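You operate a simulated robot arm through the tools that you are given. There is no shell and no other tool. Be economical: measure what you need, move in short steps, check, and stop when the job is done.

You are at the controls of a simulated two-armed robot. One attempt, no reset.

JOB
Put both pairs of socks in the mesh basket and draw its top shut.
Fine: hold the basket while sliding the toggle; then stand it on top of the washer. Set down upright: mesh basket.

The check looks at the end state, three seconds after you hand in, the way a careful person would. Anything else that was tipped, shoved, dropped, spilled or broken makes it a failure.

ROBOT AND FRAMES
Two 7-joint arms with two-finger parallel grippers on one trunk, on a base that drives. Base frame: it is fixed to the floor where the robot stands at the start and does not move with it; the origin is under the middle of the robot, x ahead of it, y to its left, z up. Lengths are in m, angles in degrees, forces in N, time in s.
The left shoulder is at the start at [0.06, 0.143, 0.826], the right one opposite. With the tool pointing down near the work surface each hand reaches from about 0.1 to 0.62 m from the robot's upright axis, wherever it stands, measured 20 degrees to its own side. Places, roughly: orange toggle [0.7, 0, 1]; top of the washer [0.7, 0.3, 1.1]. Payload 1.57 kg a hand.
The TCP of each hand is the grasp point between the finger pads, 0.03 m short of the fingertips. In the tool frame z runs along the fingers and y along their closing line. The gripper opens to 0.11 m. The fingers are 0.024 m wide and 0.012 m thick; the gripper's body (0.048 by 0.112 m) begins 0.078 m behind the TCP.
Orientation is that of the tool frame in the base frame, as a unit quaternion [w, x, y, z]. With the fingers straight down and closing along the base's y, the tool's x points along the base's -x, its y along +y and its z along -z.

CONTROLS
- The arms move only by the tool nudge_tool. It takes "left_increments", "right_increments" or both (then of equal length, played together; a hand with none holds still); each is one flat list of numbers, 7 for each row, row after row: the shift along the tool's x, y, z in m, then the turn, a rotation vector about the tool's x, y, z in degrees, then the opening, from 0 (shut) to 1 (fully open). In form: [dx, dy, dz, rx, ry, rz, fingers, dx, dy, dz, rx, ry, rz, fingers, ...]. A call has 1 to 20 rows; each row shifts and turns the commanded pose from where the row before left it, along the tool's axes as they then stand. A row lasts 0.2 s, in which the tool goes at most 0.05 m and 8.6 degrees; a call with a longer step from one row to the next is refused whole, and so is a gripper value outside its range. A pose out of reach is approached as far as the arm can. The call stops where the force on the tool passes 40 N (or 10 N more than at its start, if that is more) or the arm is blocked; 0.2 s more then pass. Each finger travels about 0.045 m/s and halts on what it meets, pressing with about 32 N; the grip force reading is that of the motor and also rises with nothing between the fingers. The clock runs only during rows and for 0.2 s after the last one: add rows that do not move to give the fingers time. The reply holds the time, the measured pose of the TCP, the force on the tool along the base axes, the opening and the grip force, in the units named above and with some noise, with the torque about the TCP (base axes, N m) and any sound that the robot's microphone picked up.
- Cameras (640 x 400 px; columns grow to the right, rows downward): "scene" is now at [0.0568, 0.0075, 1.4559]; the picture's right is [0.08, -1.00, 0.00], its down [-0.58, -0.05, -0.82] and it looks along [0.81, 0.06, -0.58] (base axes); focal length 295 px, centre (320, 200). "left" rides on the left gripper at [0.07, -0.016, -0.141] in its tool frame; the picture's right is [0.23, 0.97, 0.00], its down [-0.86, 0.20, -0.48] and it looks along [-0.47, 0.11, 0.88] (tool axes); focal length 222 px, centre (320, 200). "right" rides on the right gripper at [0.07, 0.016, -0.141] in its tool frame; the picture's right is [-0.23, 0.97, 0.00], its down [-0.86, -0.20, -0.48] and it looks along [-0.47, -0.11, 0.88] (tool axes); focal length 222 px, centre (320, 200).
- get_image(camera): a new picture of that camera. The clock stands still meanwhile.
- move_column(by): slides the trunk up (or, below 0, down) by that many m; the arms and the scene camera ride with it, the base frame stays. It gives what a move gives, with no picture.
- base_move(legs): drives the robot by 1 to 6 legs, each [ahead, left, turn to the left] in m, m and degrees, along the robot's own axes; the way and the turn of a leg run together, so that a leg with both is an arc; at most 1.5 m and 180 degrees a leg. The arms and the cameras ride along, it lands a little off, and it stops where it bumps. It gives what a move gives.
- turn_head(pan, tilt): turns the head with the scene camera to pan (to the left, within 86 degrees either way) and tilt (down, from -29 to 69), counted from straight ahead of the robot. It gives what a move gives.
- probe_pixels(camera, pixels): for up to 12 pixels [column, row] of the newest picture of that camera ("zoom" is the newest enlarged one), the place [x, y, z] in the base frame of the surface seen there, good to about 0.002 m. The clock stands still meanwhile.
- enlarge(camera, box): a new picture of the part [left, top, right, bottom] of that camera's present view, enlarged. The clock stands still meanwhile.
- job_done(): hands the job in; it is judged then, once.

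Work in short steps. Measure before you move; look again where a grasp or a placing could have gone wrong, and mend it. You have 80 turns and 58 pictures in all, those below and enlarged ones among them. Open the grippers and draw the arms clear of the work before you hand the job in, unless the task says otherwise; then end with one line.

The tools are called after "Emit:" by a JSON object that holds its "fn" and its "kwargs". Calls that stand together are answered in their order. nudge_tool: Moves the arms, as the interface text tells. Its arguments: {"type":"object","properties":{"left_increments":{"type":"array"},"right_increments":{"type":"array"}},"required":[]} The other tools are called the same way: move_column (by) slides the trunk up or down; base_move (legs) drives the base; turn_head (pan, tilt) turns the head that bears the scene camera; get_image (camera) takes a picture; probe_pixels (camera, pixels) gives the place of the surface under pixels of a picture; enlarge (camera, box) takes an enlarged picture of a part of a camera's view; job_done () hands the job in.

At the start:

```text
clock: 0.0
left_eef_pos: [0.4456, 0.117, 1.0]
left_tool_rot: [0.0, 0.0, 1.0, 0.0]
left_contact_force: [1.0, -0.4, -0.5]
left_moment: [-0.01, -0.01, 0.01]
left_width: 0.1099
left_grasp_force: 0.0
right_eef_pos: [0.408, -0.215, 0.9997]
right_tool_rot: [0.0, 0.0, 1.0, 0.002]
right_contact_force: [-0.4, 0.3, -0.4]
right_moment: [0.0, 0.0, 0.02]
right_width: 0.1099
right_grasp_force: 0.1
trunk travel left (down, up): [-0.425, 0.165]
robot x, y, heading: [0.0035, -0.0016, -0.2]
head pan, tilt: [4.5, 35.3]
```

scene: 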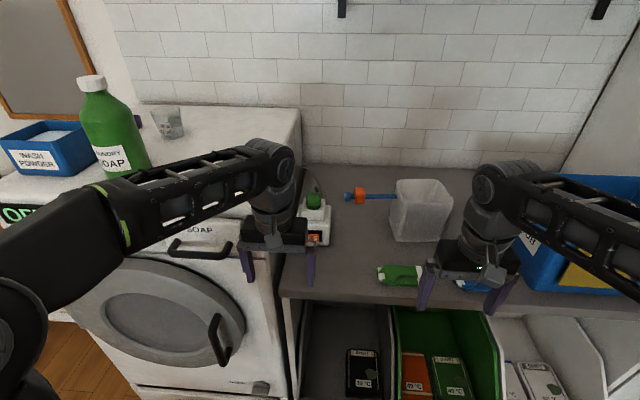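
right: 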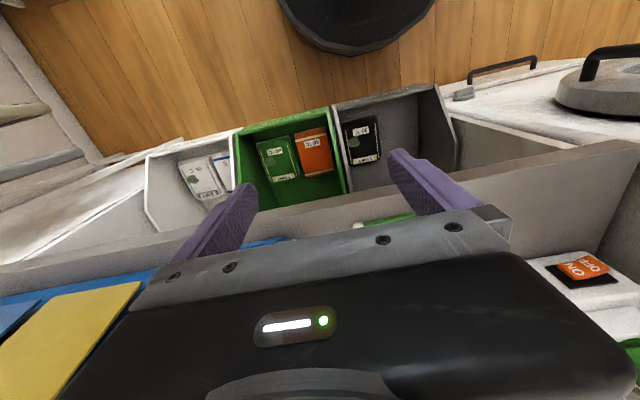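
left: 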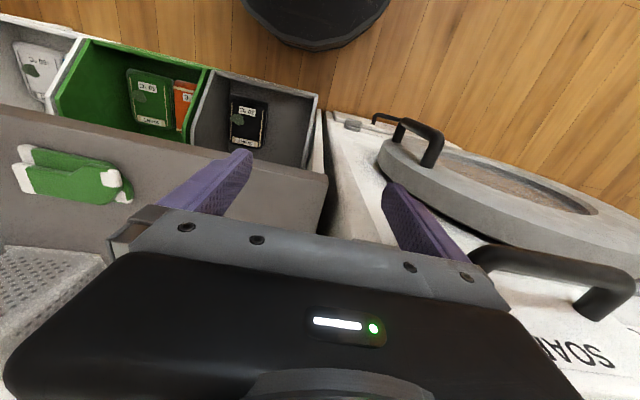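

The scene shows the mesh basket near (420,210), the toggle at (362,196), green socks at (400,274), and perhaps a blue pair behind the right hand. I enlarge the work area.

Emit:
{"fn": "enlarge", "kwargs": {"camera": "scene", "box": [290, 150, 530, 300]}}

Emit:
{"fn": "probe_pixels", "kwargs": {"camera": "scene", "pixels": [[362, 196], [348, 197], [385, 196], [400, 183], [448, 185], [393, 236], [440, 238], [400, 274], [480, 285], [240, 120], [310, 200], [370, 250]]}}

```text
2.67 times, centred on (410, 225) of scene
```

zoom: 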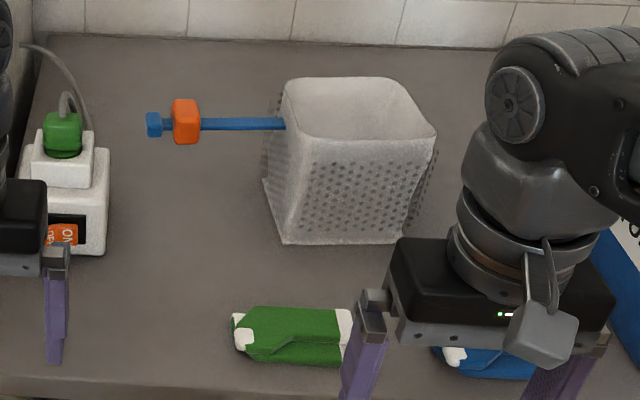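

```text
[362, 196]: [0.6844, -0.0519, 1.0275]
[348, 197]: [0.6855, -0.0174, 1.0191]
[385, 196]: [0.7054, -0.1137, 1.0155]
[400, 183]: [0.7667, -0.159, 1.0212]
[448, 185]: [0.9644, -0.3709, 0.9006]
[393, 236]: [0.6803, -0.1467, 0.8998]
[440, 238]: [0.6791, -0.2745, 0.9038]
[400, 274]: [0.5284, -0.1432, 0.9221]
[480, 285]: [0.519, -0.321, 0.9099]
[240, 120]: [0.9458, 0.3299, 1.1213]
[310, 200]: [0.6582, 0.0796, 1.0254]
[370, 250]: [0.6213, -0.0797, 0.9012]
```

The counter is at z≈0.90, with the basket around (0.73,-0.21) and its rim at about 1.02. I raise the trunk so the hands clear everything, then look again.

Emit:
{"fn": "move_column", "kwargs": {"by": 0.15}}

Emit:
{"fn": "nudge_tool", "kwargs": {"left_increments": [0.04, 0, -0.03, 0, 0, 0, 1, 0.04, 0, -0.03, 0, 0, 0, 1, 0.04, 0, -0.03, 0, 0, 0, 1, 0, 0, 0, 0, 0, 0, 1], "right_increments": [0.03, -0.03, -0.02, 0, 0, 0, 1, 0.03, -0.03, -0.02, 0, 0, 0, 1, 0.03, -0.03, -0.02, 0, 0, 0, 1, 0, 0, 0, 0, 0, 0, 1]}}

Emit:
{"fn": "turn_head", "kwargs": {"pan": -5, "tilt": 45}}

Emit:
{"fn": "get_image", "kwargs": {"camera": "scene"}}

```text
clock: 1.8
left_eef_pos: [0.4468, 0.1163, 1.15]
left_tool_rot: [0.0, 0.0, 1.0, 0.0]
left_contact_force: [-0.5, 0.1, 0.4]
left_moment: [-0.02, -0.01, -0.04]
left_width: 0.1101
left_grasp_force: 0.0
right_eef_pos: [0.4082, -0.2142, 1.1494]
right_tool_rot: [0.0, 0.0, 1.0, 0.0]
right_contact_force: [-0.2, -0.3, -0.5]
right_moment: [0.01, 0.03, -0.02]
right_width: 0.1099
right_grasp_force: 0.0
trunk travel left (down, up): [-0.575, 0.015]
robot x, y, heading: [-0.0013, 0.0014, -0.2]
head pan, tilt: [4.5, 35.3]
```

```text
clock: 2.8
left_eef_pos: [0.4249, 0.1167, 1.1649]
left_tool_rot: [0.001, -0.001, 1.0, 0.0]
left_contact_force: [-0.3, -0.3, -0.6]
left_moment: [0.04, 0.01, 0.02]
left_width: 0.1099
left_grasp_force: 0.1
left hand out of reach, approached as far as the arm can: row 1, 2, 3
right_eef_pos: [0.3541, -0.2732, 1.17]
right_tool_rot: [0.0, -0.002, 1.0, 0.0]
right_contact_force: [0.2, -0.3, 0.0]
right_moment: [0.01, 0.01, 0.02]
right_width: 0.1101
right_grasp_force: 0.0
right hand out of reach, approached as far as the arm can: row 2, 3
trunk travel left (down, up): [-0.575, 0.015]
robot x, y, heading: [0.0029, 0.0002, -0.0]
head pan, tilt: [4.5, 35.3]
```

```text
clock: 3.5
left_eef_pos: [0.4243, 0.1161, 1.1647]
left_tool_rot: [0.001, 0.0, 1.0, -0.001]
left_contact_force: [0.3, 0.0, 0.1]
left_moment: [-0.02, 0.0, 0.01]
left_width: 0.1102
left_grasp_force: 0.1
right_eef_pos: [0.3528, -0.2728, 1.1705]
right_tool_rot: [-0.001, 0.0, 1.0, 0.0]
right_contact_force: [-0.2, -0.2, 0.0]
right_moment: [-0.01, 0.0, 0.01]
right_width: 0.11
right_grasp_force: 0.1
trunk travel left (down, up): [-0.575, 0.015]
robot x, y, heading: [0.0007, -0.0024, -0.1]
head pan, tilt: [-5.0, 45.0]
```

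```text
53 pictures are left
```

scene: 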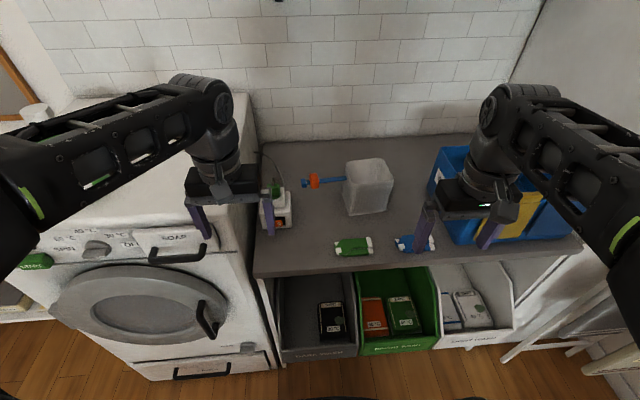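

Both sock pairs are now visible: green (353,246) and blue (413,244). I probe the edges to plan how far to drive.

Emit:
{"fn": "enlarge", "kwargs": {"camera": "scene", "box": [250, 140, 490, 290]}}

Emit:
{"fn": "probe_pixels", "kwargs": {"camera": "scene", "pixels": [[208, 318], [178, 258], [340, 270], [370, 345], [353, 246], [336, 246], [371, 246], [413, 244], [398, 244], [180, 125], [375, 398]]}}

```text
2.67 times, centred on (370, 215) of scene
```

zoom: 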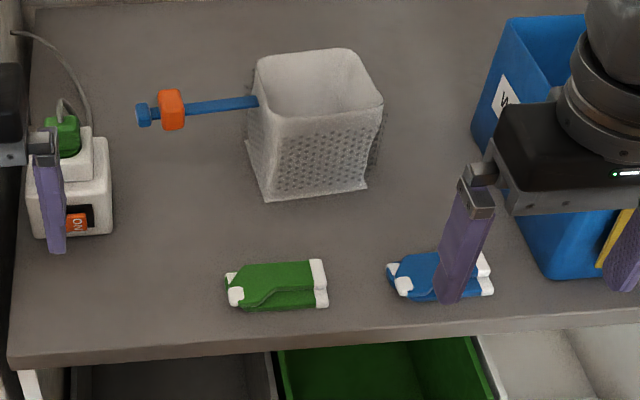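

```text
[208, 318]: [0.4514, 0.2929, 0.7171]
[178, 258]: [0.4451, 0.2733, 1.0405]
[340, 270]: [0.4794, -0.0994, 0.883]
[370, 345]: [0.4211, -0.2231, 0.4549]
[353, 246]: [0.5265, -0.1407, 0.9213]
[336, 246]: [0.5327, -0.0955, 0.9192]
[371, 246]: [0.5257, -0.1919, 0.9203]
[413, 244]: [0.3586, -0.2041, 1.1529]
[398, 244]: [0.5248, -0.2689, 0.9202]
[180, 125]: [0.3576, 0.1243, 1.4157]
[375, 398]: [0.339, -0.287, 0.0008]
```

The counter's front edge is at x≈0.48 and the bins start at 0.42. I probe the basket geometry and the toggle from the zoom picture.

Emit:
{"fn": "probe_pixels", "kwargs": {"camera": "zoom", "pixels": [[260, 66], [348, 52], [381, 98], [267, 104], [266, 196], [364, 188], [325, 101], [311, 85], [250, 101], [172, 108], [143, 114], [330, 150]]}}

Emit:
{"fn": "probe_pixels", "kwargs": {"camera": "zoom", "pixels": [[275, 285], [228, 285], [325, 285], [285, 264], [285, 306], [420, 275], [388, 272], [490, 285], [404, 295], [600, 260], [480, 120], [70, 150]]}}

```text
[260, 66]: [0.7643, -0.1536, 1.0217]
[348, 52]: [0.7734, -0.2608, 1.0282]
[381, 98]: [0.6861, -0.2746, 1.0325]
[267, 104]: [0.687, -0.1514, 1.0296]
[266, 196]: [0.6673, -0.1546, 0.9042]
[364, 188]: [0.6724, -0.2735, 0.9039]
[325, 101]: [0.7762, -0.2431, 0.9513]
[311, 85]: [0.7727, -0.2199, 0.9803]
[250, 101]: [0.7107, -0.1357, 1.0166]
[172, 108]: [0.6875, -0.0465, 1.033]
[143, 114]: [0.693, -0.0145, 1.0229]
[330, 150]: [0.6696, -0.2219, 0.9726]
```

```text
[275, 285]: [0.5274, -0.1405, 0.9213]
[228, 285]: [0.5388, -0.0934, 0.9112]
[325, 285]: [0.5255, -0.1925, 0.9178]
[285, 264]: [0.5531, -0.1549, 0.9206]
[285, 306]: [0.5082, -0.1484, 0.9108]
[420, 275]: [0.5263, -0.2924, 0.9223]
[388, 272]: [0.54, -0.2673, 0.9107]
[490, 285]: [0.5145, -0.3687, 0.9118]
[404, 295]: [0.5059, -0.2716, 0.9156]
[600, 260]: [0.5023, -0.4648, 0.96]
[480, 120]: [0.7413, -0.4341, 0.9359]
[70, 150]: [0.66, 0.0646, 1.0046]
```

The basket is about 0.11 × 0.125 m with its rim at 1.03, and the socks are about 0.045 × 0.10 m, lying along y. I look down to see the clearance from the base to the bins before driving.

Emit:
{"fn": "turn_head", "kwargs": {"pan": -5, "tilt": 69}}

Emit:
{"fn": "get_image", "kwargs": {"camera": "scene"}}

```text
clock: 4.3
left_eef_pos: [0.4233, 0.1165, 1.1654]
left_tool_rot: [0.001, 0.0, 1.0, 0.0]
left_contact_force: [0.4, -0.5, -0.3]
left_moment: [0.03, 0.0, 0.03]
left_width: 0.11
left_grasp_force: 0.1
right_eef_pos: [0.353, -0.2715, 1.1699]
right_tool_rot: [0.0, 0.0, 1.0, 0.001]
right_contact_force: [0.2, -0.6, -0.1]
right_moment: [0.0, -0.01, -0.01]
right_width: 0.11
right_grasp_force: 0.1
trunk travel left (down, up): [-0.575, 0.015]
robot x, y, heading: [0.0006, -0.0038, -0.0]
head pan, tilt: [-5.0, 68.8]
```

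```text
51 pictures are left
```

scene: 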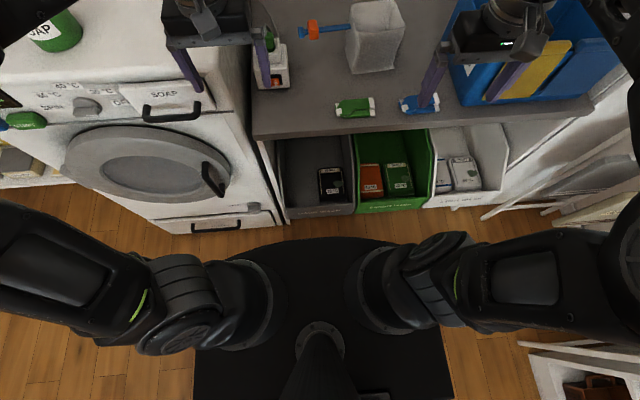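

Emit:
{"fn": "probe_pixels", "kwargs": {"camera": "scene", "pixels": [[320, 238], [270, 242], [240, 256], [395, 245], [440, 300], [325, 213], [395, 208], [230, 226], [215, 228], [180, 117], [212, 180], [200, 330]]}}

```text
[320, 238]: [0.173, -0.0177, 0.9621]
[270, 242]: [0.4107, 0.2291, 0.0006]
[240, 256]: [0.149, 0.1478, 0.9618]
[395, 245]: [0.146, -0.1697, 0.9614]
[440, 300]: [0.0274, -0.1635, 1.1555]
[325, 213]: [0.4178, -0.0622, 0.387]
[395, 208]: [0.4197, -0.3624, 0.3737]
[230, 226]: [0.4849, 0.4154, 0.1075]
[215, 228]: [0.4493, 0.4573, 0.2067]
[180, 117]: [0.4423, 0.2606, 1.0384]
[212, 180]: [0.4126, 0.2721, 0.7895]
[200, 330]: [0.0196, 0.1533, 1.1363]
```

The trunk front is at x≈0.17 and I estimate the base front at about 0.28, against bins at 0.42. I drive 0.12 ahead with the hands high (tips 1.135, above the washer top at 1.12).

Emit:
{"fn": "base_move", "kwargs": {"legs": [[0.12, 0, 0]]}}

Emit:
{"fn": "turn_head", "kwargs": {"pan": 0, "tilt": 50}}

Emit:
{"fn": "get_image", "kwargs": {"camera": "scene"}}

Emit:
{"fn": "get_image", "kwargs": {"camera": "right"}}

```text
clock: 5.6
left_eef_pos: [0.5508, 0.1176, 1.1655]
left_tool_rot: [0.0, -0.002, 1.0, 0.0]
left_contact_force: [1.0, 0.6, 0.5]
left_moment: [0.02, 0.01, 0.03]
left_width: 0.1098
left_grasp_force: 0.2
right_eef_pos: [0.4791, -0.2727, 1.1695]
right_tool_rot: [-0.001, -0.001, 1.0, 0.001]
right_contact_force: [0.1, -0.2, -0.9]
right_moment: [-0.01, 0.04, 0.01]
right_width: 0.1101
right_grasp_force: 0.0
trunk travel left (down, up): [-0.575, 0.015]
robot x, y, heading: [0.1256, -0.0015, 0.4]
head pan, tilt: [-5.0, 68.8]
```

```text
clock: 6.4
left_eef_pos: [0.5483, 0.1181, 1.1653]
left_tool_rot: [0.002, -0.001, 1.0, -0.001]
left_contact_force: [-0.7, -0.2, 0.4]
left_moment: [0.01, -0.01, 0.02]
left_width: 0.1101
left_grasp_force: 0.1
right_eef_pos: [0.4776, -0.2719, 1.17]
right_tool_rot: [0.0, -0.001, 1.0, 0.001]
right_contact_force: [-0.3, 0.1, -0.8]
right_moment: [0.01, -0.03, 0.0]
right_width: 0.1103
right_grasp_force: 0.2
trunk travel left (down, up): [-0.575, 0.015]
robot x, y, heading: [0.12, -0.0009, 0.2]
head pan, tilt: [0.0, 50.0]
```

```text
50 pictures are left
```

scene: 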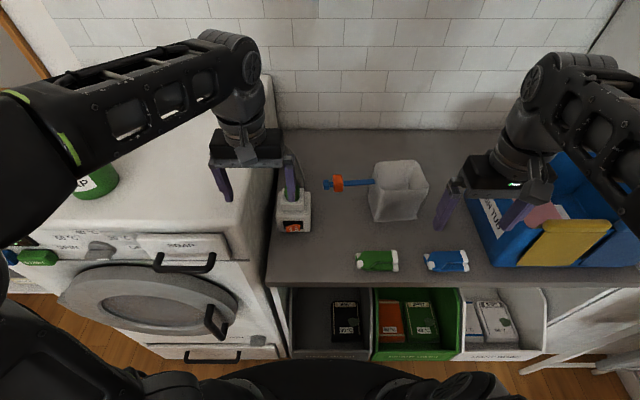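

```text
49 pictures are left
```

right: 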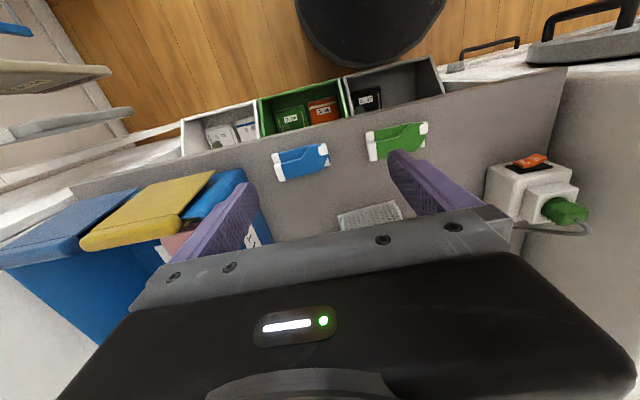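

The base disk is visible at (370,60) in the right picture. I probe its edge for remaining clearance and re-measure the socks and basket.

Emit:
{"fn": "probe_pixels", "kwargs": {"camera": "right", "pixels": [[370, 62], [340, 60], [395, 52], [350, 76], [300, 162], [275, 172], [328, 152], [395, 140]]}}

Emit:
{"fn": "probe_pixels", "kwargs": {"camera": "scene", "pixels": [[378, 261], [357, 262], [398, 261], [446, 260], [425, 260], [468, 260], [446, 250], [446, 269], [340, 183], [398, 164], [240, 200], [170, 150]]}}

```text
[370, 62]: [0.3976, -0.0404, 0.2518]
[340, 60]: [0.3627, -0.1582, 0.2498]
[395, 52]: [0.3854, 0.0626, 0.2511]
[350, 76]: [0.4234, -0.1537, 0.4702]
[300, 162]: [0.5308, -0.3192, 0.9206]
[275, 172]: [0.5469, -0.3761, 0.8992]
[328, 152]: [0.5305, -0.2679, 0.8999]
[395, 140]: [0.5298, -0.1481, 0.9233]
```

```text
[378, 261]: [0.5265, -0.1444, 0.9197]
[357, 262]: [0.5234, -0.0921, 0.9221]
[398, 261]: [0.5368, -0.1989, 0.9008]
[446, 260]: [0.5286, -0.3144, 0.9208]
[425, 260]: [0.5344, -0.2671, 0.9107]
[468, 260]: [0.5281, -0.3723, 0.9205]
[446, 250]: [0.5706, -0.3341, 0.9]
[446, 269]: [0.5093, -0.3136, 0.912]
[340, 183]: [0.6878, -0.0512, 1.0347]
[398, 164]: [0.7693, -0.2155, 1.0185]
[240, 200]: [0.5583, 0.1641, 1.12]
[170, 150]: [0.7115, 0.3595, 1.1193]
```

Base clearance is only about 0.02, so I stay here. I turn the right hand by -90° about its axis so it closes across the socks (along x), then move above the green pair.

Emit:
{"fn": "nudge_tool", "kwargs": {"right_increments": [0, 0, 0, 0, 0, -8.5, 1, 0, 0, 0, 0, 0, -8.5, 1, 0, 0, 0, 0, 0, -8.5, 1, 0, 0, 0, 0, 0, -8.5, 1, 0, 0, 0, 0, 0, -8.5, 1, 0, 0, 0, 0, 0, -8.5, 1, 0, 0, 0, 0, 0, -8.5, 1, 0, 0, 0, 0, 0, -8.5, 1, 0, 0, 0, 0, 0, -8.5, 1, 0, 0, 0, 0, 0, -8.5, 1, 0, 0, 0, 0, 0, -5, 1, -0.03, -0.01, 0.03, 0, 0, 0, 1, -0.03, -0.01, 0.03, 0, 0, 0, 1, -0.03, -0.01, 0.03, 0, 0, 0, 1, -0.03, -0.015, 0.03, 0, 0, 0, 1, 0, 0, 0, 0, 0, 0, 1]}}

Emit:
{"fn": "get_image", "kwargs": {"camera": "right"}}

```text
clock: 9.8
left_eef_pos: [0.547, 0.1182, 1.1653]
left_tool_rot: [0.001, -0.001, 1.0, 0.0]
left_contact_force: [0.7, -0.3, 0.0]
left_moment: [-0.02, -0.03, -0.01]
left_width: 0.11
left_grasp_force: 0.0
right_eef_pos: [0.522, -0.1521, 1.0503]
right_tool_rot: [-0.001, 0.708, -0.706, -0.001]
right_contact_force: [-0.4, 0.0, -0.7]
right_moment: [0.01, -0.02, 0.04]
right_width: 0.11
right_grasp_force: 0.0
trunk travel left (down, up): [-0.575, 0.015]
robot x, y, heading: [0.1263, 0.0011, 0.1]
head pan, tilt: [0.0, 50.0]
```

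```text
48 pictures are left
```

right: 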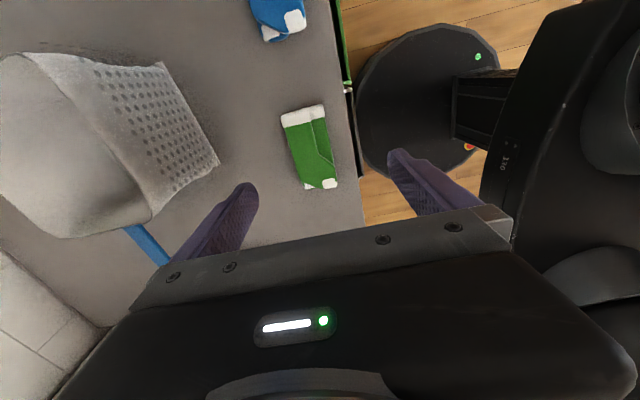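

The hand is over the green socks. I set the opening to 0.6 so the near finger stays over the counter (edge x≈0.48), then centre and descend to z≈0.936.

Emit:
{"fn": "nudge_tool", "kwargs": {"right_increments": [-0.007, -0.007, 0, 0, 0, 0, 0.6, 0, 0, 0, 0, 0, 0, 0.6, 0, 0, 0, 0, 0, 0, 0.6, 0, 0, 0.03, 0, 0, 0, 0.6, 0, 0, 0.03, 0, 0, 0, 0.6, 0, 0, 0.03, 0, 0, 0, 0.6, 0, 0, 0.015, 0, 0, 0, 0.6, 0, 0, 0.007, 0, 0, 0, 0.6, 0, 0, 0, 0, 0, 0, 0.6]}}

Emit:
{"fn": "get_image", "kwargs": {"camera": "right"}}

```text
clock: 11.8
left_eef_pos: [0.5489, 0.1169, 1.1648]
left_tool_rot: [0.001, -0.001, 1.0, 0.001]
left_contact_force: [-0.7, -0.4, 0.6]
left_moment: [-0.01, 0.04, 0.03]
left_width: 0.1099
left_grasp_force: 0.0
right_eef_pos: [0.5291, -0.1454, 0.9393]
right_tool_rot: [-0.001, 0.708, -0.706, -0.001]
right_contact_force: [-0.2, 0.1, -0.3]
right_moment: [0.01, -0.03, 0.03]
right_width: 0.0658
right_grasp_force: 0.1
trunk travel left (down, up): [-0.575, 0.015]
robot x, y, heading: [0.121, 0.0019, 0.3]
head pan, tilt: [0.0, 50.0]
```

```text
47 pictures are left
```

right: 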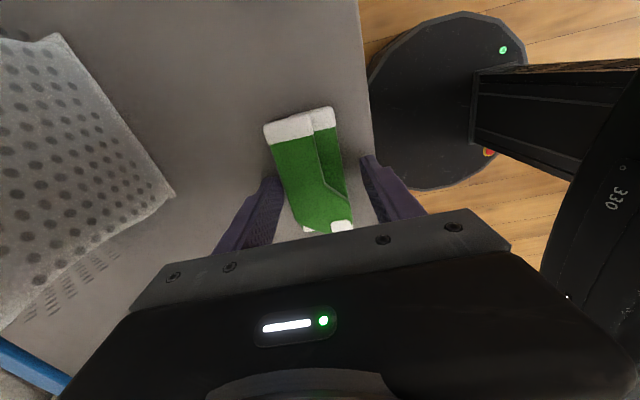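

The sock lies between the fingers. I lower 3 mm and close.

Emit:
{"fn": "nudge_tool", "kwargs": {"right_increments": [0, 0, 0.003, 0, 0, 0, 0.6, 0, 0, 0, 0, 0, 0, 0.2, 0, 0, 0, 0, 0, 0, 0, 0, 0, 0, 0, 0, 0, 0, 0, 0, 0, 0, 0, 0, 0, 0, 0, 0, 0, 0, 0, 0, 0, 0, 0, 0, 0, 0, 0, 0, 0, 0, 0, 0, 0, 0]}}

Emit:
{"fn": "nudge_tool", "kwargs": {"right_increments": [0, 0, -0.02, 0, 0, 0, 0, 0, 0, -0.04, 0, 0, 0, 0, 0, 0, -0.04, 0, 0, 0, 0, 0, 0, -0.04, 0, 0, 0, 0, 0, 0, -0.02, 0, 0, 0, 0, 0, 0, 0, 0, 0, 0, 0]}}

Emit:
{"fn": "get_image", "kwargs": {"camera": "scene"}}

```text
clock: 13.6
left_eef_pos: [0.5482, 0.1167, 1.1649]
left_tool_rot: [0.001, -0.001, 1.0, 0.0]
left_contact_force: [0.1, 0.3, -0.8]
left_moment: [0.0, 0.04, -0.02]
left_width: 0.1102
left_grasp_force: 0.1
right_eef_pos: [0.5298, -0.1455, 0.936]
right_tool_rot: [-0.001, 0.708, -0.707, -0.001]
right_contact_force: [0.5, 0.3, 1.6]
right_moment: [-0.03, 0.01, 0.03]
right_width: 0.0486
right_grasp_force: 32.5
trunk travel left (down, up): [-0.575, 0.015]
robot x, y, heading: [0.1266, 0.0008, 0.1]
head pan, tilt: [0.0, 50.0]
```

```text
clock: 15.0
left_eef_pos: [0.5484, 0.1177, 1.165]
left_tool_rot: [0.001, -0.001, 1.0, 0.0]
left_contact_force: [0.5, 0.2, -0.4]
left_moment: [0.01, 0.0, -0.02]
left_width: 0.1099
left_grasp_force: 0.1
right_eef_pos: [0.5295, -0.1427, 1.094]
right_tool_rot: [-0.001, 0.708, -0.706, -0.001]
right_contact_force: [0.8, 0.4, -0.4]
right_moment: [0.01, -0.01, 0.01]
right_width: 0.049
right_grasp_force: 31.7
trunk travel left (down, up): [-0.575, 0.015]
robot x, y, heading: [0.1243, -0.0019, 0.0]
head pan, tilt: [0.0, 50.0]
```

```text
46 pictures are left
```

scene: 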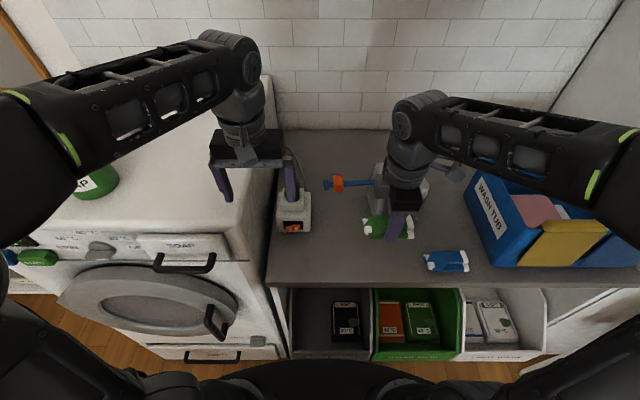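

The green pair is held (width 0.049). I carry it over the basket centre (0.725,-0.212) at z≈1.10.

Emit:
{"fn": "nudge_tool", "kwargs": {"right_increments": [0.014, -0.039, -0.006, 0, 0, 0, 0, 0.014, -0.039, 0, 0, 0, 0, 0, 0.014, -0.039, 0, 0, 0, 0, 0, 0.014, -0.039, 0, 0, 0, 0, 0, 0.014, -0.039, 0, 0, 0, 0, 0, 0, 0, 0, 0, 0, 0, 0, 0, 0, 0, 0, 0, 0, 0]}}

Emit:
{"fn": "get_image", "kwargs": {"camera": "right"}}

Emit:
{"fn": "enlarge", "kwargs": {"camera": "scene", "box": [300, 90, 540, 240]}}

```text
clock: 16.6
left_eef_pos: [0.5476, 0.1175, 1.1657]
left_tool_rot: [0.001, -0.001, 1.0, 0.0]
left_contact_force: [-0.3, 0.8, 0.5]
left_moment: [-0.05, 0.0, 0.0]
left_width: 0.11
left_grasp_force: 0.0
right_eef_pos: [0.7158, -0.2095, 1.1018]
right_tool_rot: [0.0, 0.708, -0.706, 0.001]
right_contact_force: [0.5, 0.4, -0.6]
right_moment: [-0.01, 0.03, -0.01]
right_width: 0.0487
right_grasp_force: 32.2
right hand out of reach, approached as far as the arm can: row 5
trunk travel left (down, up): [-0.575, 0.015]
robot x, y, heading: [0.1247, -0.0005, 0.2]
head pan, tilt: [0.0, 50.0]
```

```text
45 pictures are left
```

right: 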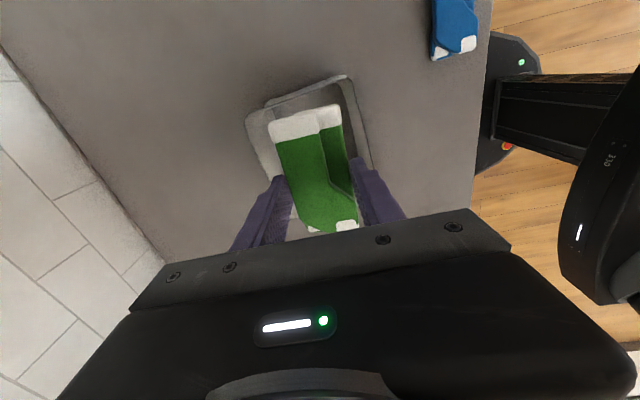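

```text
2.67 times, centred on (420, 165) of scene
```

zoom: 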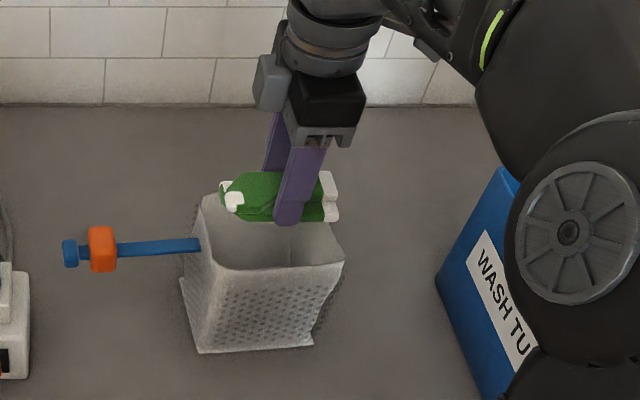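

Reach ends at x≈0.716, and the fingers would meet the front rim. I tilt the hand 14° so the fingers point forward, which gains reach, and measure.

Emit:
{"fn": "nudge_tool", "kwargs": {"right_increments": [0, 0, 0, 7, 0, 0, 0, 0, 0, 0, 7, 0, 0, 0, 0, -0.008, 0.002, 0, 0, 0, 0, 0, 0, 0, 0, 0, 0, 0]}}

Emit:
{"fn": "get_image", "kwargs": {"camera": "right"}}

```text
clock: 17.6
left_eef_pos: [0.5478, 0.1165, 1.1647]
left_tool_rot: [0.001, -0.001, 1.0, 0.0]
left_contact_force: [0.1, -0.1, -0.4]
left_moment: [0.02, 0.01, -0.02]
left_width: 0.11
left_grasp_force: 0.1
right_eef_pos: [0.7223, -0.2106, 1.1011]
right_tool_rot: [-0.087, 0.703, -0.701, 0.086]
right_contact_force: [-0.9, 0.5, -0.6]
right_moment: [-0.03, 0.01, -0.04]
right_width: 0.049
right_grasp_force: 31.9
trunk travel left (down, up): [-0.575, 0.015]
robot x, y, heading: [0.1264, 0.0025, 0.3]
head pan, tilt: [0.0, 50.0]
```

```text
43 pictures are left
```

right: 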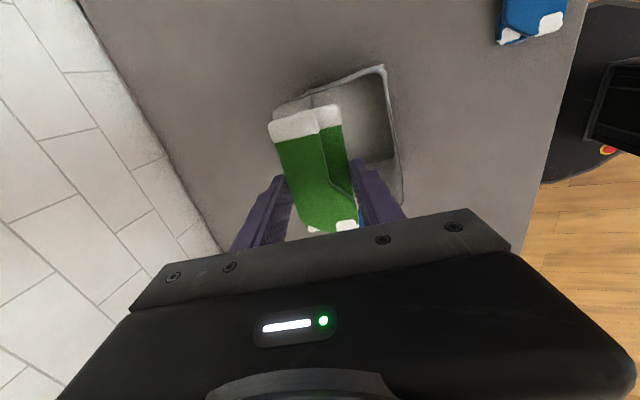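

I probe the rim in this picture to centre accurately.

Emit:
{"fn": "probe_pixels", "kwargs": {"camera": "right", "pixels": [[276, 107], [383, 69], [396, 130], [402, 185], [330, 86], [365, 224], [275, 135], [375, 120], [340, 110], [345, 225]]}}

```text
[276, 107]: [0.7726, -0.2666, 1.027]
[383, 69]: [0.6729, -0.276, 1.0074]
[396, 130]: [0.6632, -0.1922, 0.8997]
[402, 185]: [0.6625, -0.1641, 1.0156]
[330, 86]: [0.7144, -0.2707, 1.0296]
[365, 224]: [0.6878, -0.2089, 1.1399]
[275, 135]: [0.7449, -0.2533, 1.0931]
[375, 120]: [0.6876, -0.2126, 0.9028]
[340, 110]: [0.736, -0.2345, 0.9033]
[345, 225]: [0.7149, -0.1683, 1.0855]
```

The inner opening spans x≈0.672–0.775, so x=0.722 is centred. I lower into the opening and release with a small opening.

Emit:
{"fn": "nudge_tool", "kwargs": {"right_increments": [0, 0.00726, 0.0291, 0, 0, 0, 0, 0, 0.00726, 0.0291, 0, 0, 0, 0, 0, 0, 0, 0, 0, 0, 0, 0, 0, 0, 0, 0, 0, 0.55, 0, 0, 0, 0, 0, 0, 0.55, 0, 0, 0, 0, 0, 0, 0.55]}}

Emit:
{"fn": "get_image", "kwargs": {"camera": "right"}}

```text
clock: 19.0
left_eef_pos: [0.5484, 0.1168, 1.1653]
left_tool_rot: [0.0, -0.001, 1.0, 0.001]
left_contact_force: [0.8, -0.1, 0.2]
left_moment: [-0.01, 0.0, 0.0]
left_width: 0.1098
left_grasp_force: 0.1
right_eef_pos: [0.722, -0.2107, 1.0419]
right_tool_rot: [-0.086, 0.702, -0.701, 0.086]
right_contact_force: [0.2, 0.1, 0.3]
right_moment: [-0.01, 0.0, -0.02]
right_width: 0.0607
right_grasp_force: 0.0
trunk travel left (down, up): [-0.575, 0.015]
robot x, y, heading: [0.1267, 0.0002, -0.2]
head pan, tilt: [0.0, 50.0]
```

```text
42 pictures are left
```

right: 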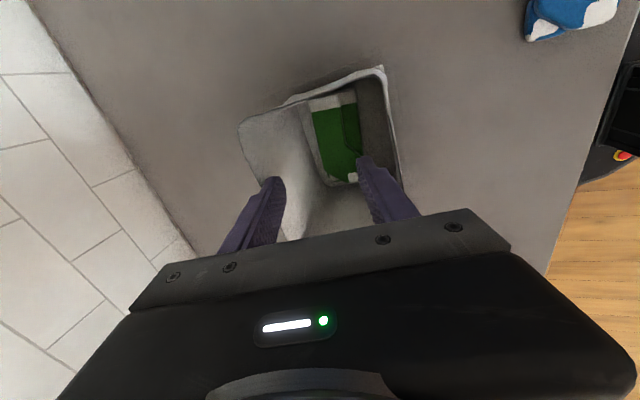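

The green pair lies in the basket. I rise, untilt, and move above the blue pair at (0.528,-0.319).

Emit:
{"fn": "nudge_tool", "kwargs": {"right_increments": [0, -0.0085, -0.034, 0, 0, 0, 0.55, 0, -0.0085, -0.034, 0, 0, 0, 0.55, 0, 0, 0, -7, 0, 0, 0.6, 0, 0, 0, -7, 0, 0, 0.6, 0.022, 0.039, 0, 0, 0, 0, 0.6, 0.022, 0.039, 0, 0, 0, 0, 0.6, 0.022, 0.039, 0, 0, 0, 0, 0.6, 0.021, 0.038, 0, 0, 0, 0, 0.6, 0.021, 0.038, 0, 0, 0, 0, 0.6, 0, 0, 0.03, 0, 0, 0, 0.6, 0, 0, 0.03, 0, 0, 0, 0.6, 0, 0, 0, 0, 0, 0, 0.6]}}

Emit:
{"fn": "get_image", "kwargs": {"camera": "right"}}

```text
clock: 21.6
left_eef_pos: [0.5482, 0.1173, 1.1646]
left_tool_rot: [0.001, 0.0, 1.0, 0.001]
left_contact_force: [0.0, -1.0, 0.4]
left_moment: [0.03, 0.0, 0.02]
left_width: 0.1099
left_grasp_force: 0.1
right_eef_pos: [0.5341, -0.3188, 1.0412]
right_tool_rot: [-0.023, 0.707, -0.707, 0.02]
right_contact_force: [0.0, -0.2, 0.1]
right_moment: [-0.02, 0.0, 0.04]
right_width: 0.0661
right_grasp_force: 0.0
right hand out of reach, approached as far as the arm can: row 4
trunk travel left (down, up): [-0.575, 0.015]
robot x, y, heading: [0.1246, 0.0024, 0.0]
head pan, tilt: [0.0, 50.0]
```

```text
41 pictures are left
```

right: 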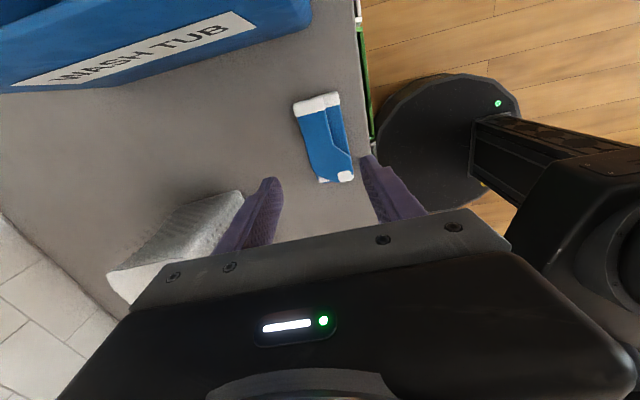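

A residual tilt of 3.5° remains, which I'll remove. First I probe the blue socks.

Emit:
{"fn": "probe_pixels", "kwargs": {"camera": "right", "pixels": [[295, 108], [338, 98], [318, 181], [352, 178], [325, 140], [306, 143], [346, 138]]}}

```text
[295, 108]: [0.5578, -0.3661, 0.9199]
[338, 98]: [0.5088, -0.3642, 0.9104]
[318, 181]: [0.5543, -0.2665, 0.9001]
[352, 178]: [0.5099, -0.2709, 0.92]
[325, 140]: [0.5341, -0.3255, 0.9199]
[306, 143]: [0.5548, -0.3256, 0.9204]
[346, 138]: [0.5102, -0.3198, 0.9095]
```

The sock centre is at (0.532,-0.318), right beneath. I untilt, descend to 0.936, close and lift.

Emit:
{"fn": "nudge_tool", "kwargs": {"right_increments": [0, 0.001, 0, -3.5, 0, 0, 0.6, 0, 0, 0.035, 0, 0, 0, 0.6, 0, 0, 0.035, 0, 0, 0, 0.6, 0, 0, 0.025, 0, 0, 0, 0.6, 0, 0, 0.01, 0, 0, 0, 0.6, 0, 0, 0, 0, 0, 0, 0.6, 0, 0, 0, 0, 0, 0, 0.2, 0, 0, 0, 0, 0, 0, 0, 0, 0, 0, 0, 0, 0, 0, 0, 0, 0, 0, 0, 0, 0, 0, 0, 0, 0, 0, 0, 0]}}

Emit:
{"fn": "nudge_tool", "kwargs": {"right_increments": [0, 0, -0.02, 0, 0, 0, 0, 0, 0, -0.04, 0, 0, 0, 0, 0, 0, -0.04, 0, 0, 0, 0, 0, 0, -0.04, 0, 0, 0, 0, 0, 0, -0.025, 0, 0, 0, 0, 0, 0, 0, 0, 0, 0, 0]}}

Emit:
{"fn": "get_image", "kwargs": {"camera": "right"}}

```text
clock: 24.0
left_eef_pos: [0.5482, 0.1177, 1.1662]
left_tool_rot: [0.001, -0.001, 1.0, 0.0]
left_contact_force: [0.0, -0.6, 0.0]
left_moment: [0.03, 0.01, 0.0]
left_width: 0.1099
left_grasp_force: 0.0
right_eef_pos: [0.5329, -0.3186, 0.937]
right_tool_rot: [0.0, -0.707, 0.707, 0.001]
right_contact_force: [-0.1, -1.3, -0.8]
right_moment: [-0.02, 0.04, 0.02]
right_width: 0.0492
right_grasp_force: 32.0
trunk travel left (down, up): [-0.575, 0.015]
robot x, y, heading: [0.1234, -0.0015, 0.2]
head pan, tilt: [0.0, 50.0]
```

```text
clock: 25.4
left_eef_pos: [0.5484, 0.1157, 1.1651]
left_tool_rot: [0.001, 0.0, 1.0, 0.0]
left_contact_force: [0.4, -0.3, 0.4]
left_moment: [0.0, 0.01, 0.04]
left_width: 0.1101
left_grasp_force: 0.0
right_eef_pos: [0.5339, -0.3204, 1.1008]
right_tool_rot: [-0.001, 0.708, -0.706, -0.001]
right_contact_force: [0.8, 0.0, -0.2]
right_moment: [0.0, -0.02, 0.02]
right_width: 0.0489
right_grasp_force: 31.7
trunk travel left (down, up): [-0.575, 0.015]
robot x, y, heading: [0.1266, 0.0021, 0.3]
head pan, tilt: [0.0, 50.0]
```

```text
40 pictures are left
```

right: 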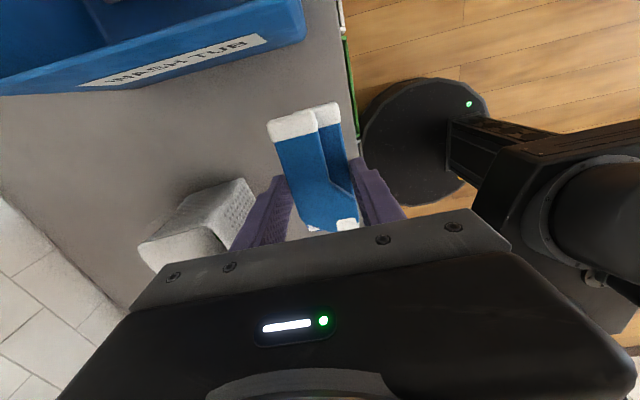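

The blue pair is held. I tilt 14° and carry it above the basket.

Emit:
{"fn": "nudge_tool", "kwargs": {"right_increments": [0, 0, 0, 7, 0, 0, 0, 0, 0, 0, 7, 0, 0, 0, -0.0218, -0.0365, 0.0091, 0, 0, 0, 0, -0.0218, -0.0365, 0.0091, 0, 0, 0, 0, -0.0218, -0.0365, 0.0091, 0, 0, 0, 0, -0.0218, -0.0365, 0.0091, 0, 0, 0, 0, -0.0218, -0.0365, 0.0091, 0, 0, 0, 0, 0, 0, 0, 0, 0, 0, 0, 0, 0, 0, 0, 0, 0, 0]}}

Emit:
{"fn": "get_image", "kwargs": {"camera": "right"}}

```text
clock: 27.4
left_eef_pos: [0.5492, 0.1181, 1.1648]
left_tool_rot: [0.001, 0.0, 1.0, 0.0]
left_contact_force: [-0.2, 0.0, 0.4]
left_moment: [0.03, 0.0, -0.01]
left_width: 0.11
left_grasp_force: 0.1
right_eef_pos: [0.7226, -0.208, 1.103]
right_tool_rot: [-0.086, 0.702, -0.701, 0.085]
right_contact_force: [0.3, -0.2, -1.1]
right_moment: [-0.01, 0.02, 0.0]
right_width: 0.0488
right_grasp_force: 32.2
trunk travel left (down, up): [-0.575, 0.015]
robot x, y, heading: [0.123, 0.0045, 0.2]
head pan, tilt: [0.0, 50.0]
```

```text
39 pictures are left
```

right: 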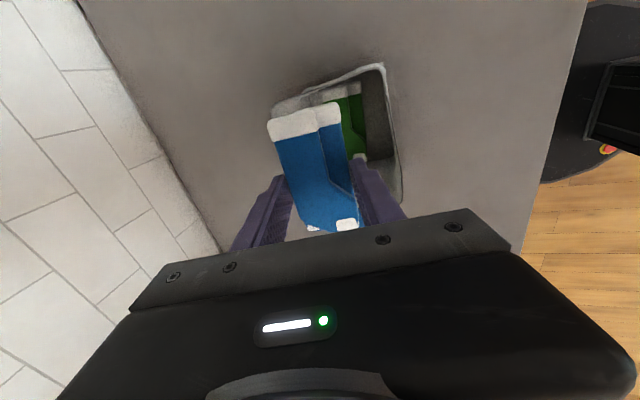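

Same pose as for the green pair. I lower by 0.06, shifting 3 mm toward -y, and release.

Emit:
{"fn": "nudge_tool", "kwargs": {"right_increments": [0.003, 0.00726, 0.0291, 0, 0, 0, 0, 0, 0.00726, 0.0291, 0, 0, 0, 0, 0, 0, 0, 0, 0, 0, 0, 0, 0, 0, 0, 0, 0, 0.55, 0, 0, 0, 0, 0, 0, 0.55, 0, 0, 0, 0, 0, 0, 0.55]}}

Emit:
{"fn": "nudge_tool", "kwargs": {"right_increments": [0, -0.0085, -0.034, 0, 0, 0, 0.55, 0, -0.0085, -0.034, 0, 0, 0, 0.55, 0, 0, 0, 0, 0, 0, 0.55]}}

Emit:
{"fn": "get_image", "kwargs": {"camera": "right"}}

Emit:
{"fn": "get_image", "kwargs": {"camera": "scene"}}

```text
clock: 28.8
left_eef_pos: [0.5482, 0.1174, 1.1658]
left_tool_rot: [0.001, -0.001, 1.0, 0.0]
left_contact_force: [0.2, 0.0, 0.4]
left_moment: [-0.02, 0.02, 0.02]
left_width: 0.11
left_grasp_force: 0.1
right_eef_pos: [0.7194, -0.2099, 1.0406]
right_tool_rot: [-0.087, 0.703, -0.701, 0.086]
right_contact_force: [-0.4, -0.4, 0.6]
right_moment: [0.01, 0.01, 0.05]
right_width: 0.0606
right_grasp_force: 0.0
trunk travel left (down, up): [-0.575, 0.015]
robot x, y, heading: [0.1255, 0.0011, -0.1]
head pan, tilt: [0.0, 50.0]
```

```text
clock: 29.6
left_eef_pos: [0.549, 0.1173, 1.1654]
left_tool_rot: [0.0, -0.001, 1.0, 0.0]
left_contact_force: [-0.2, -0.3, 0.6]
left_moment: [0.02, 0.02, 0.02]
left_width: 0.1099
left_grasp_force: 0.0
right_eef_pos: [0.7217, -0.2107, 1.1105]
right_tool_rot: [-0.087, 0.703, -0.701, 0.086]
right_contact_force: [-0.7, 0.0, 0.2]
right_moment: [0.0, -0.04, 0.01]
right_width: 0.0605
right_grasp_force: 0.0
trunk travel left (down, up): [-0.575, 0.015]
robot x, y, heading: [0.1266, 0.0009, 0.1]
head pan, tilt: [0.0, 50.0]
```

```text
38 pictures are left
```

right: 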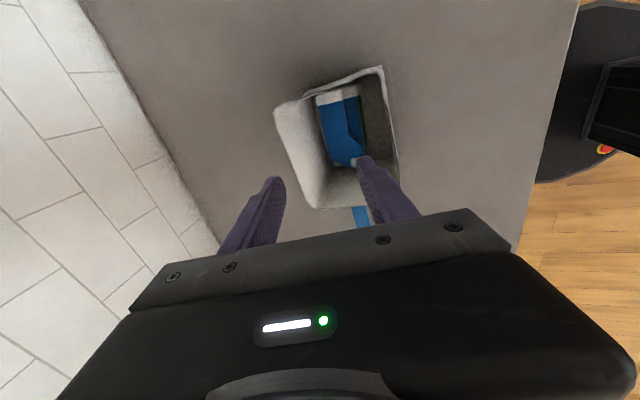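

```text
37 pictures are left
```

scene: 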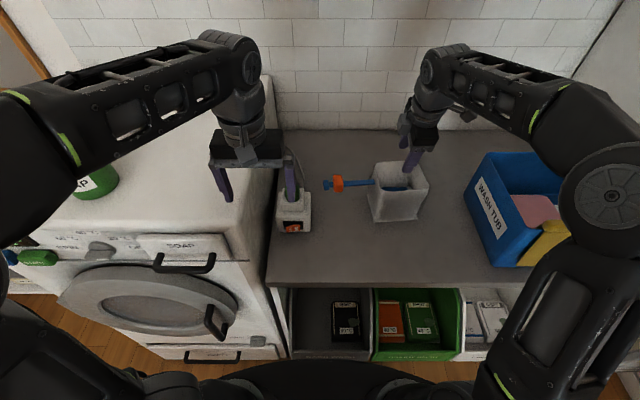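

Both pairs are in the basket. I enlarge the basket from both cameras to find its wall and rim geometry for the hold.

Emit:
{"fn": "enlarge", "kwargs": {"camera": "scene", "box": [310, 140, 450, 228]}}

Emit:
{"fn": "probe_pixels", "kwargs": {"camera": "zoom", "pixels": [[285, 260], [400, 260], [510, 260], [400, 242], [400, 300], [400, 345], [400, 268], [300, 130], [290, 200], [285, 300], [130, 190], [60, 200]]}}

```text
4.55 times, centred on (380, 184) of scene
```

zoom: 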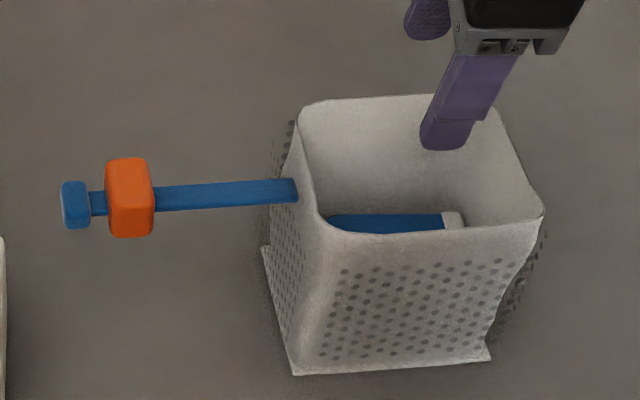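

```text
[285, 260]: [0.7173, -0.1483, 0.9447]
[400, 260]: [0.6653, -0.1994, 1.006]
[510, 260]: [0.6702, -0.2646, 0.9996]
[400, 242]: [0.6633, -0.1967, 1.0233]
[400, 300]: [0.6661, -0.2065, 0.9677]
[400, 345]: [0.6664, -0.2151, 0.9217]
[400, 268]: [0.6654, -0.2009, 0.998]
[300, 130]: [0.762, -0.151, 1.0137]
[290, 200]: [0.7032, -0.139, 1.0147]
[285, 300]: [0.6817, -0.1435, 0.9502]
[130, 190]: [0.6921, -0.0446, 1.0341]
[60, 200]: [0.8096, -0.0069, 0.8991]
```

The front wall's outer face is at x≈0.666 with the rim at ≈1.028. I untilt and bring the right hand astride the front wall at (0.668,-0.212), tips just above the rim.

Emit:
{"fn": "nudge_tool", "kwargs": {"right_increments": [0, 0.027, 0, 0, 0, 0, 0.5, 0, 0.027, 0, 0, 0, 0, 0.5, 0, 0, 0, -7, 0, 0, 0.5, 0, 0, 0, -7, 0, 0, 0.5, 0, 0, 0.02, 0, 0, 0, 0.5, 0, 0, 0, 0, 0, 0, 0.5]}}

Emit:
{"fn": "get_image", "kwargs": {"camera": "right"}}

```text
clock: 31.0
left_eef_pos: [0.5478, 0.1169, 1.1645]
left_tool_rot: [0.001, 0.0, 1.0, 0.0]
left_contact_force: [-0.5, 0.5, -0.5]
left_moment: [0.01, 0.0, 0.01]
left_width: 0.11
left_grasp_force: 0.1
right_eef_pos: [0.6693, -0.2137, 1.0786]
right_tool_rot: [-0.001, 0.707, -0.707, -0.001]
right_contact_force: [-0.3, 0.7, 0.7]
right_moment: [0.02, 0.0, -0.02]
right_width: 0.055
right_grasp_force: 0.1
trunk travel left (down, up): [-0.575, 0.015]
robot x, y, heading: [0.1265, 0.0017, 0.2]
head pan, tilt: [0.0, 50.0]
```

```text
35 pictures are left
```

right: 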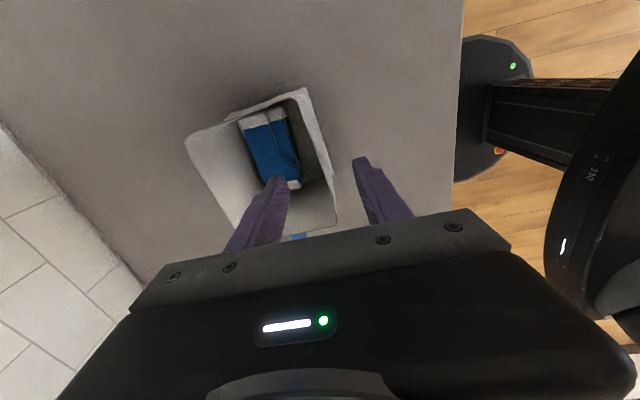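

The front wall lies between the fingers. I lower 0.06 and close gently on the wall.

Emit:
{"fn": "nudge_tool", "kwargs": {"right_increments": [0, 0, 0.03, 0, 0, 0, 0.5, 0, 0, 0.03, 0, 0, 0, 0.5, 0, 0, 0, 0, 0, 0, 0.5, 0, 0, 0, 0, 0, 0, 0.3, 0, 0, 0, 0, 0, 0, 0.15, 0, 0, 0, 0, 0, 0, 0, 0, 0, 0, 0, 0, 0, 0, 0, 0, 0, 0, 0, 0, 0, 0, 0, 0, 0, 0, 0, 0]}}

Emit:
{"fn": "get_image", "kwargs": {"camera": "right"}}

Emit:
{"fn": "enlarge", "kwargs": {"camera": "scene", "box": [310, 140, 470, 240]}}

```text
clock: 33.0
left_eef_pos: [0.5477, 0.1162, 1.1656]
left_tool_rot: [0.001, -0.001, 1.0, 0.0]
left_contact_force: [-0.7, 0.0, -0.2]
left_moment: [-0.03, 0.0, -0.01]
left_width: 0.1101
left_grasp_force: 0.0
right_eef_pos: [0.6705, -0.2123, 1.0167]
right_tool_rot: [0.0, 0.707, -0.707, 0.0]
right_contact_force: [-0.3, -0.4, 0.2]
right_moment: [0.05, 0.01, -0.1]
right_width: 0.0048
right_grasp_force: 24.9
trunk travel left (down, up): [-0.575, 0.015]
robot x, y, heading: [0.1275, -0.0049, -0.1]
head pan, tilt: [0.0, 50.0]
```

```text
34 pictures are left
```

right: 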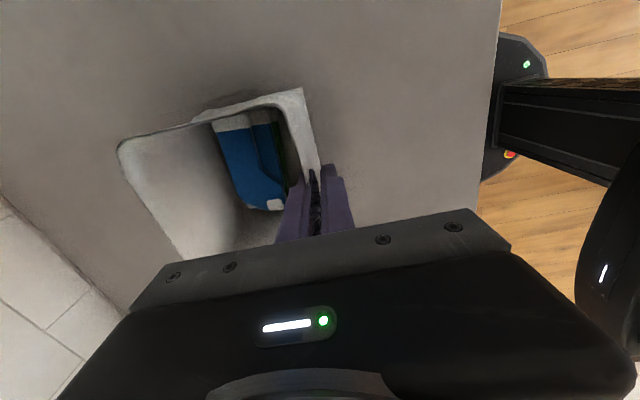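

```text
4.00 times, centred on (390, 190) of scene
```

zoom: 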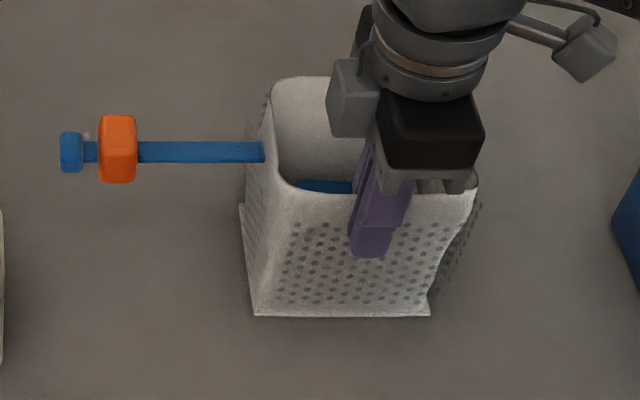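

The wall is held (0.0048 m thick) and the basket hasn't moved. I probe the toggle's extents for the left hand.

Emit:
{"fn": "probe_pixels", "kwargs": {"camera": "zoom", "pixels": [[118, 118], [118, 126], [118, 140], [118, 150], [118, 165], [118, 178], [102, 150], [134, 150], [70, 150], [70, 136], [200, 148], [255, 150]]}}

Emit:
{"fn": "nudge_tool", "kwargs": {"left_increments": [0, 0, 0, 0, 0, 8.5, 1, 0, 0, 0, 0, 0, 8.5, 1, 0, 0, 0, 0, 0, 8.5, 1, 0, 0, 0, 0, 0, 8.5, 1, 0, 0, 0, 0, 0, 8.5, 1, 0, 0, 0, 0, 0, 8.5, 1, 0, 0, 0, 0, 0, 8.5, 1, 0, 0, 0, 0, 0, 8.5, 1, 0, 0, 0, 0, 0, 8.5, 1, 0, 0, 0, 0, 0, 8.5, 1, 0, 0, 0, 0, 0, 5, 1, 0, 0, 0, 0, 0, 0, 1]}}

```text
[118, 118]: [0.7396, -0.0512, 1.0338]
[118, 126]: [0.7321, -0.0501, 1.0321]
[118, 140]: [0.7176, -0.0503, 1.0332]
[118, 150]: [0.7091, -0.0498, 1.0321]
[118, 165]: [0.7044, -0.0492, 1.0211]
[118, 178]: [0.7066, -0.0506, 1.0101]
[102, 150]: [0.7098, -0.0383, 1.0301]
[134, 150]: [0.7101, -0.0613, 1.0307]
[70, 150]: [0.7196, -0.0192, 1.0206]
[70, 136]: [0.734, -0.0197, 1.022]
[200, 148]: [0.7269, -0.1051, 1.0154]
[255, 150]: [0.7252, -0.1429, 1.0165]
```

```text
clock: 35.6
left_eef_pos: [0.5478, 0.1183, 1.1655]
left_tool_rot: [0.001, 0.707, 0.707, 0.001]
left_contact_force: [-1.0, 0.0, -0.9]
left_moment: [0.0, -0.02, 0.01]
left_width: 0.11
left_grasp_force: 0.0
right_eef_pos: [0.6703, -0.2118, 1.0171]
right_tool_rot: [-0.001, 0.708, -0.706, -0.001]
right_contact_force: [0.3, -1.6, 0.0]
right_moment: [-0.04, 0.02, -0.04]
right_width: 0.0047
right_grasp_force: 24.7
trunk travel left (down, up): [-0.575, 0.015]
robot x, y, heading: [0.1243, -0.0012, 0.2]
head pan, tilt: [0.0, 50.0]
```

The toggle is now at x 0.706–0.742, y -0.038…-0.062, z ≈1.003–1.033, with the cord along y. I tilt the left hand 30° toward -y for reach and bring it to a pre-grasp point above the toggle.

Emit:
{"fn": "nudge_tool", "kwargs": {"left_increments": [0, 0, 0, 0, -7.5, 0, 0.7, 0, 0, 0, 0, -7.5, 0, 0.7, 0, 0, 0, 0, -7.5, 0, 0.7, 0, 0, 0, 0, -7.5, 0, 0.7, -0.01434, 0.0352, 0.02, 0, 0, 0, 0.7, -0.01434, 0.0352, 0.02, 0, 0, 0, 0.7, -0.01434, 0.0352, 0.02, 0, 0, 0, 0.7, -0.01434, 0.0352, 0.025, 0, 0, 0, 0.7, -0.01434, 0.0352, 0.025, 0, 0, 0, 0.7, 0, 0, 0, 0, 0, 0, 0.7]}}

Emit:
{"fn": "get_image", "kwargs": {"camera": "left"}}

Emit:
{"fn": "get_image", "kwargs": {"camera": "scene"}}

```text
clock: 37.8
left_eef_pos: [0.7266, 0.0016, 1.1062]
left_tool_rot: [0.183, 0.683, 0.684, -0.183]
left_contact_force: [-0.1, -0.2, -0.2]
left_moment: [-0.01, 0.0, -0.02]
left_width: 0.0768
left_grasp_force: 0.0
right_eef_pos: [0.668, -0.2116, 1.0166]
right_tool_rot: [-0.001, 0.707, -0.707, -0.001]
right_contact_force: [-2.5, -0.1, 1.6]
right_moment: [0.02, -0.11, 0.04]
right_width: 0.0051
right_grasp_force: 25.1
trunk travel left (down, up): [-0.575, 0.015]
robot x, y, heading: [0.1216, 0.0024, 0.1]
head pan, tilt: [0.0, 50.0]
```

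```text
32 pictures are left
```

left: 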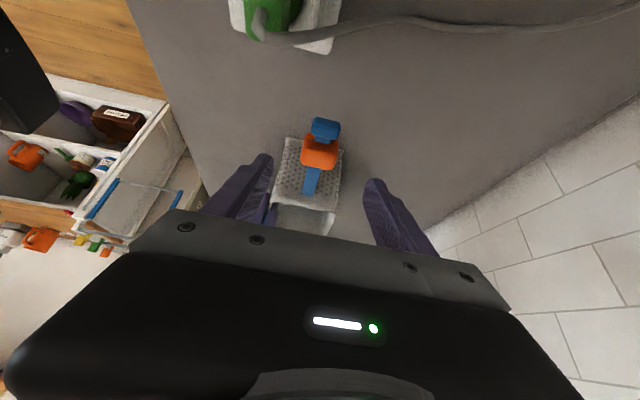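

```text
31 pictures are left
```

scene: 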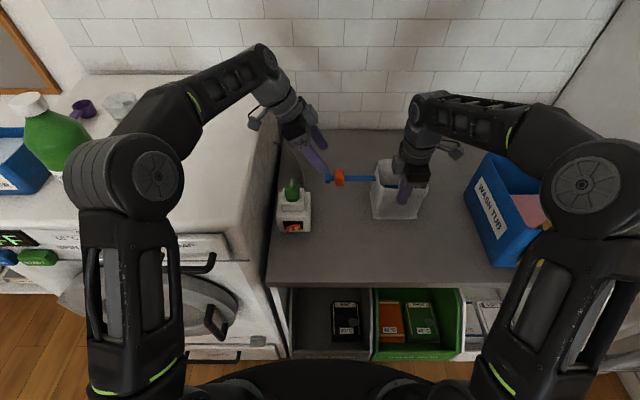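

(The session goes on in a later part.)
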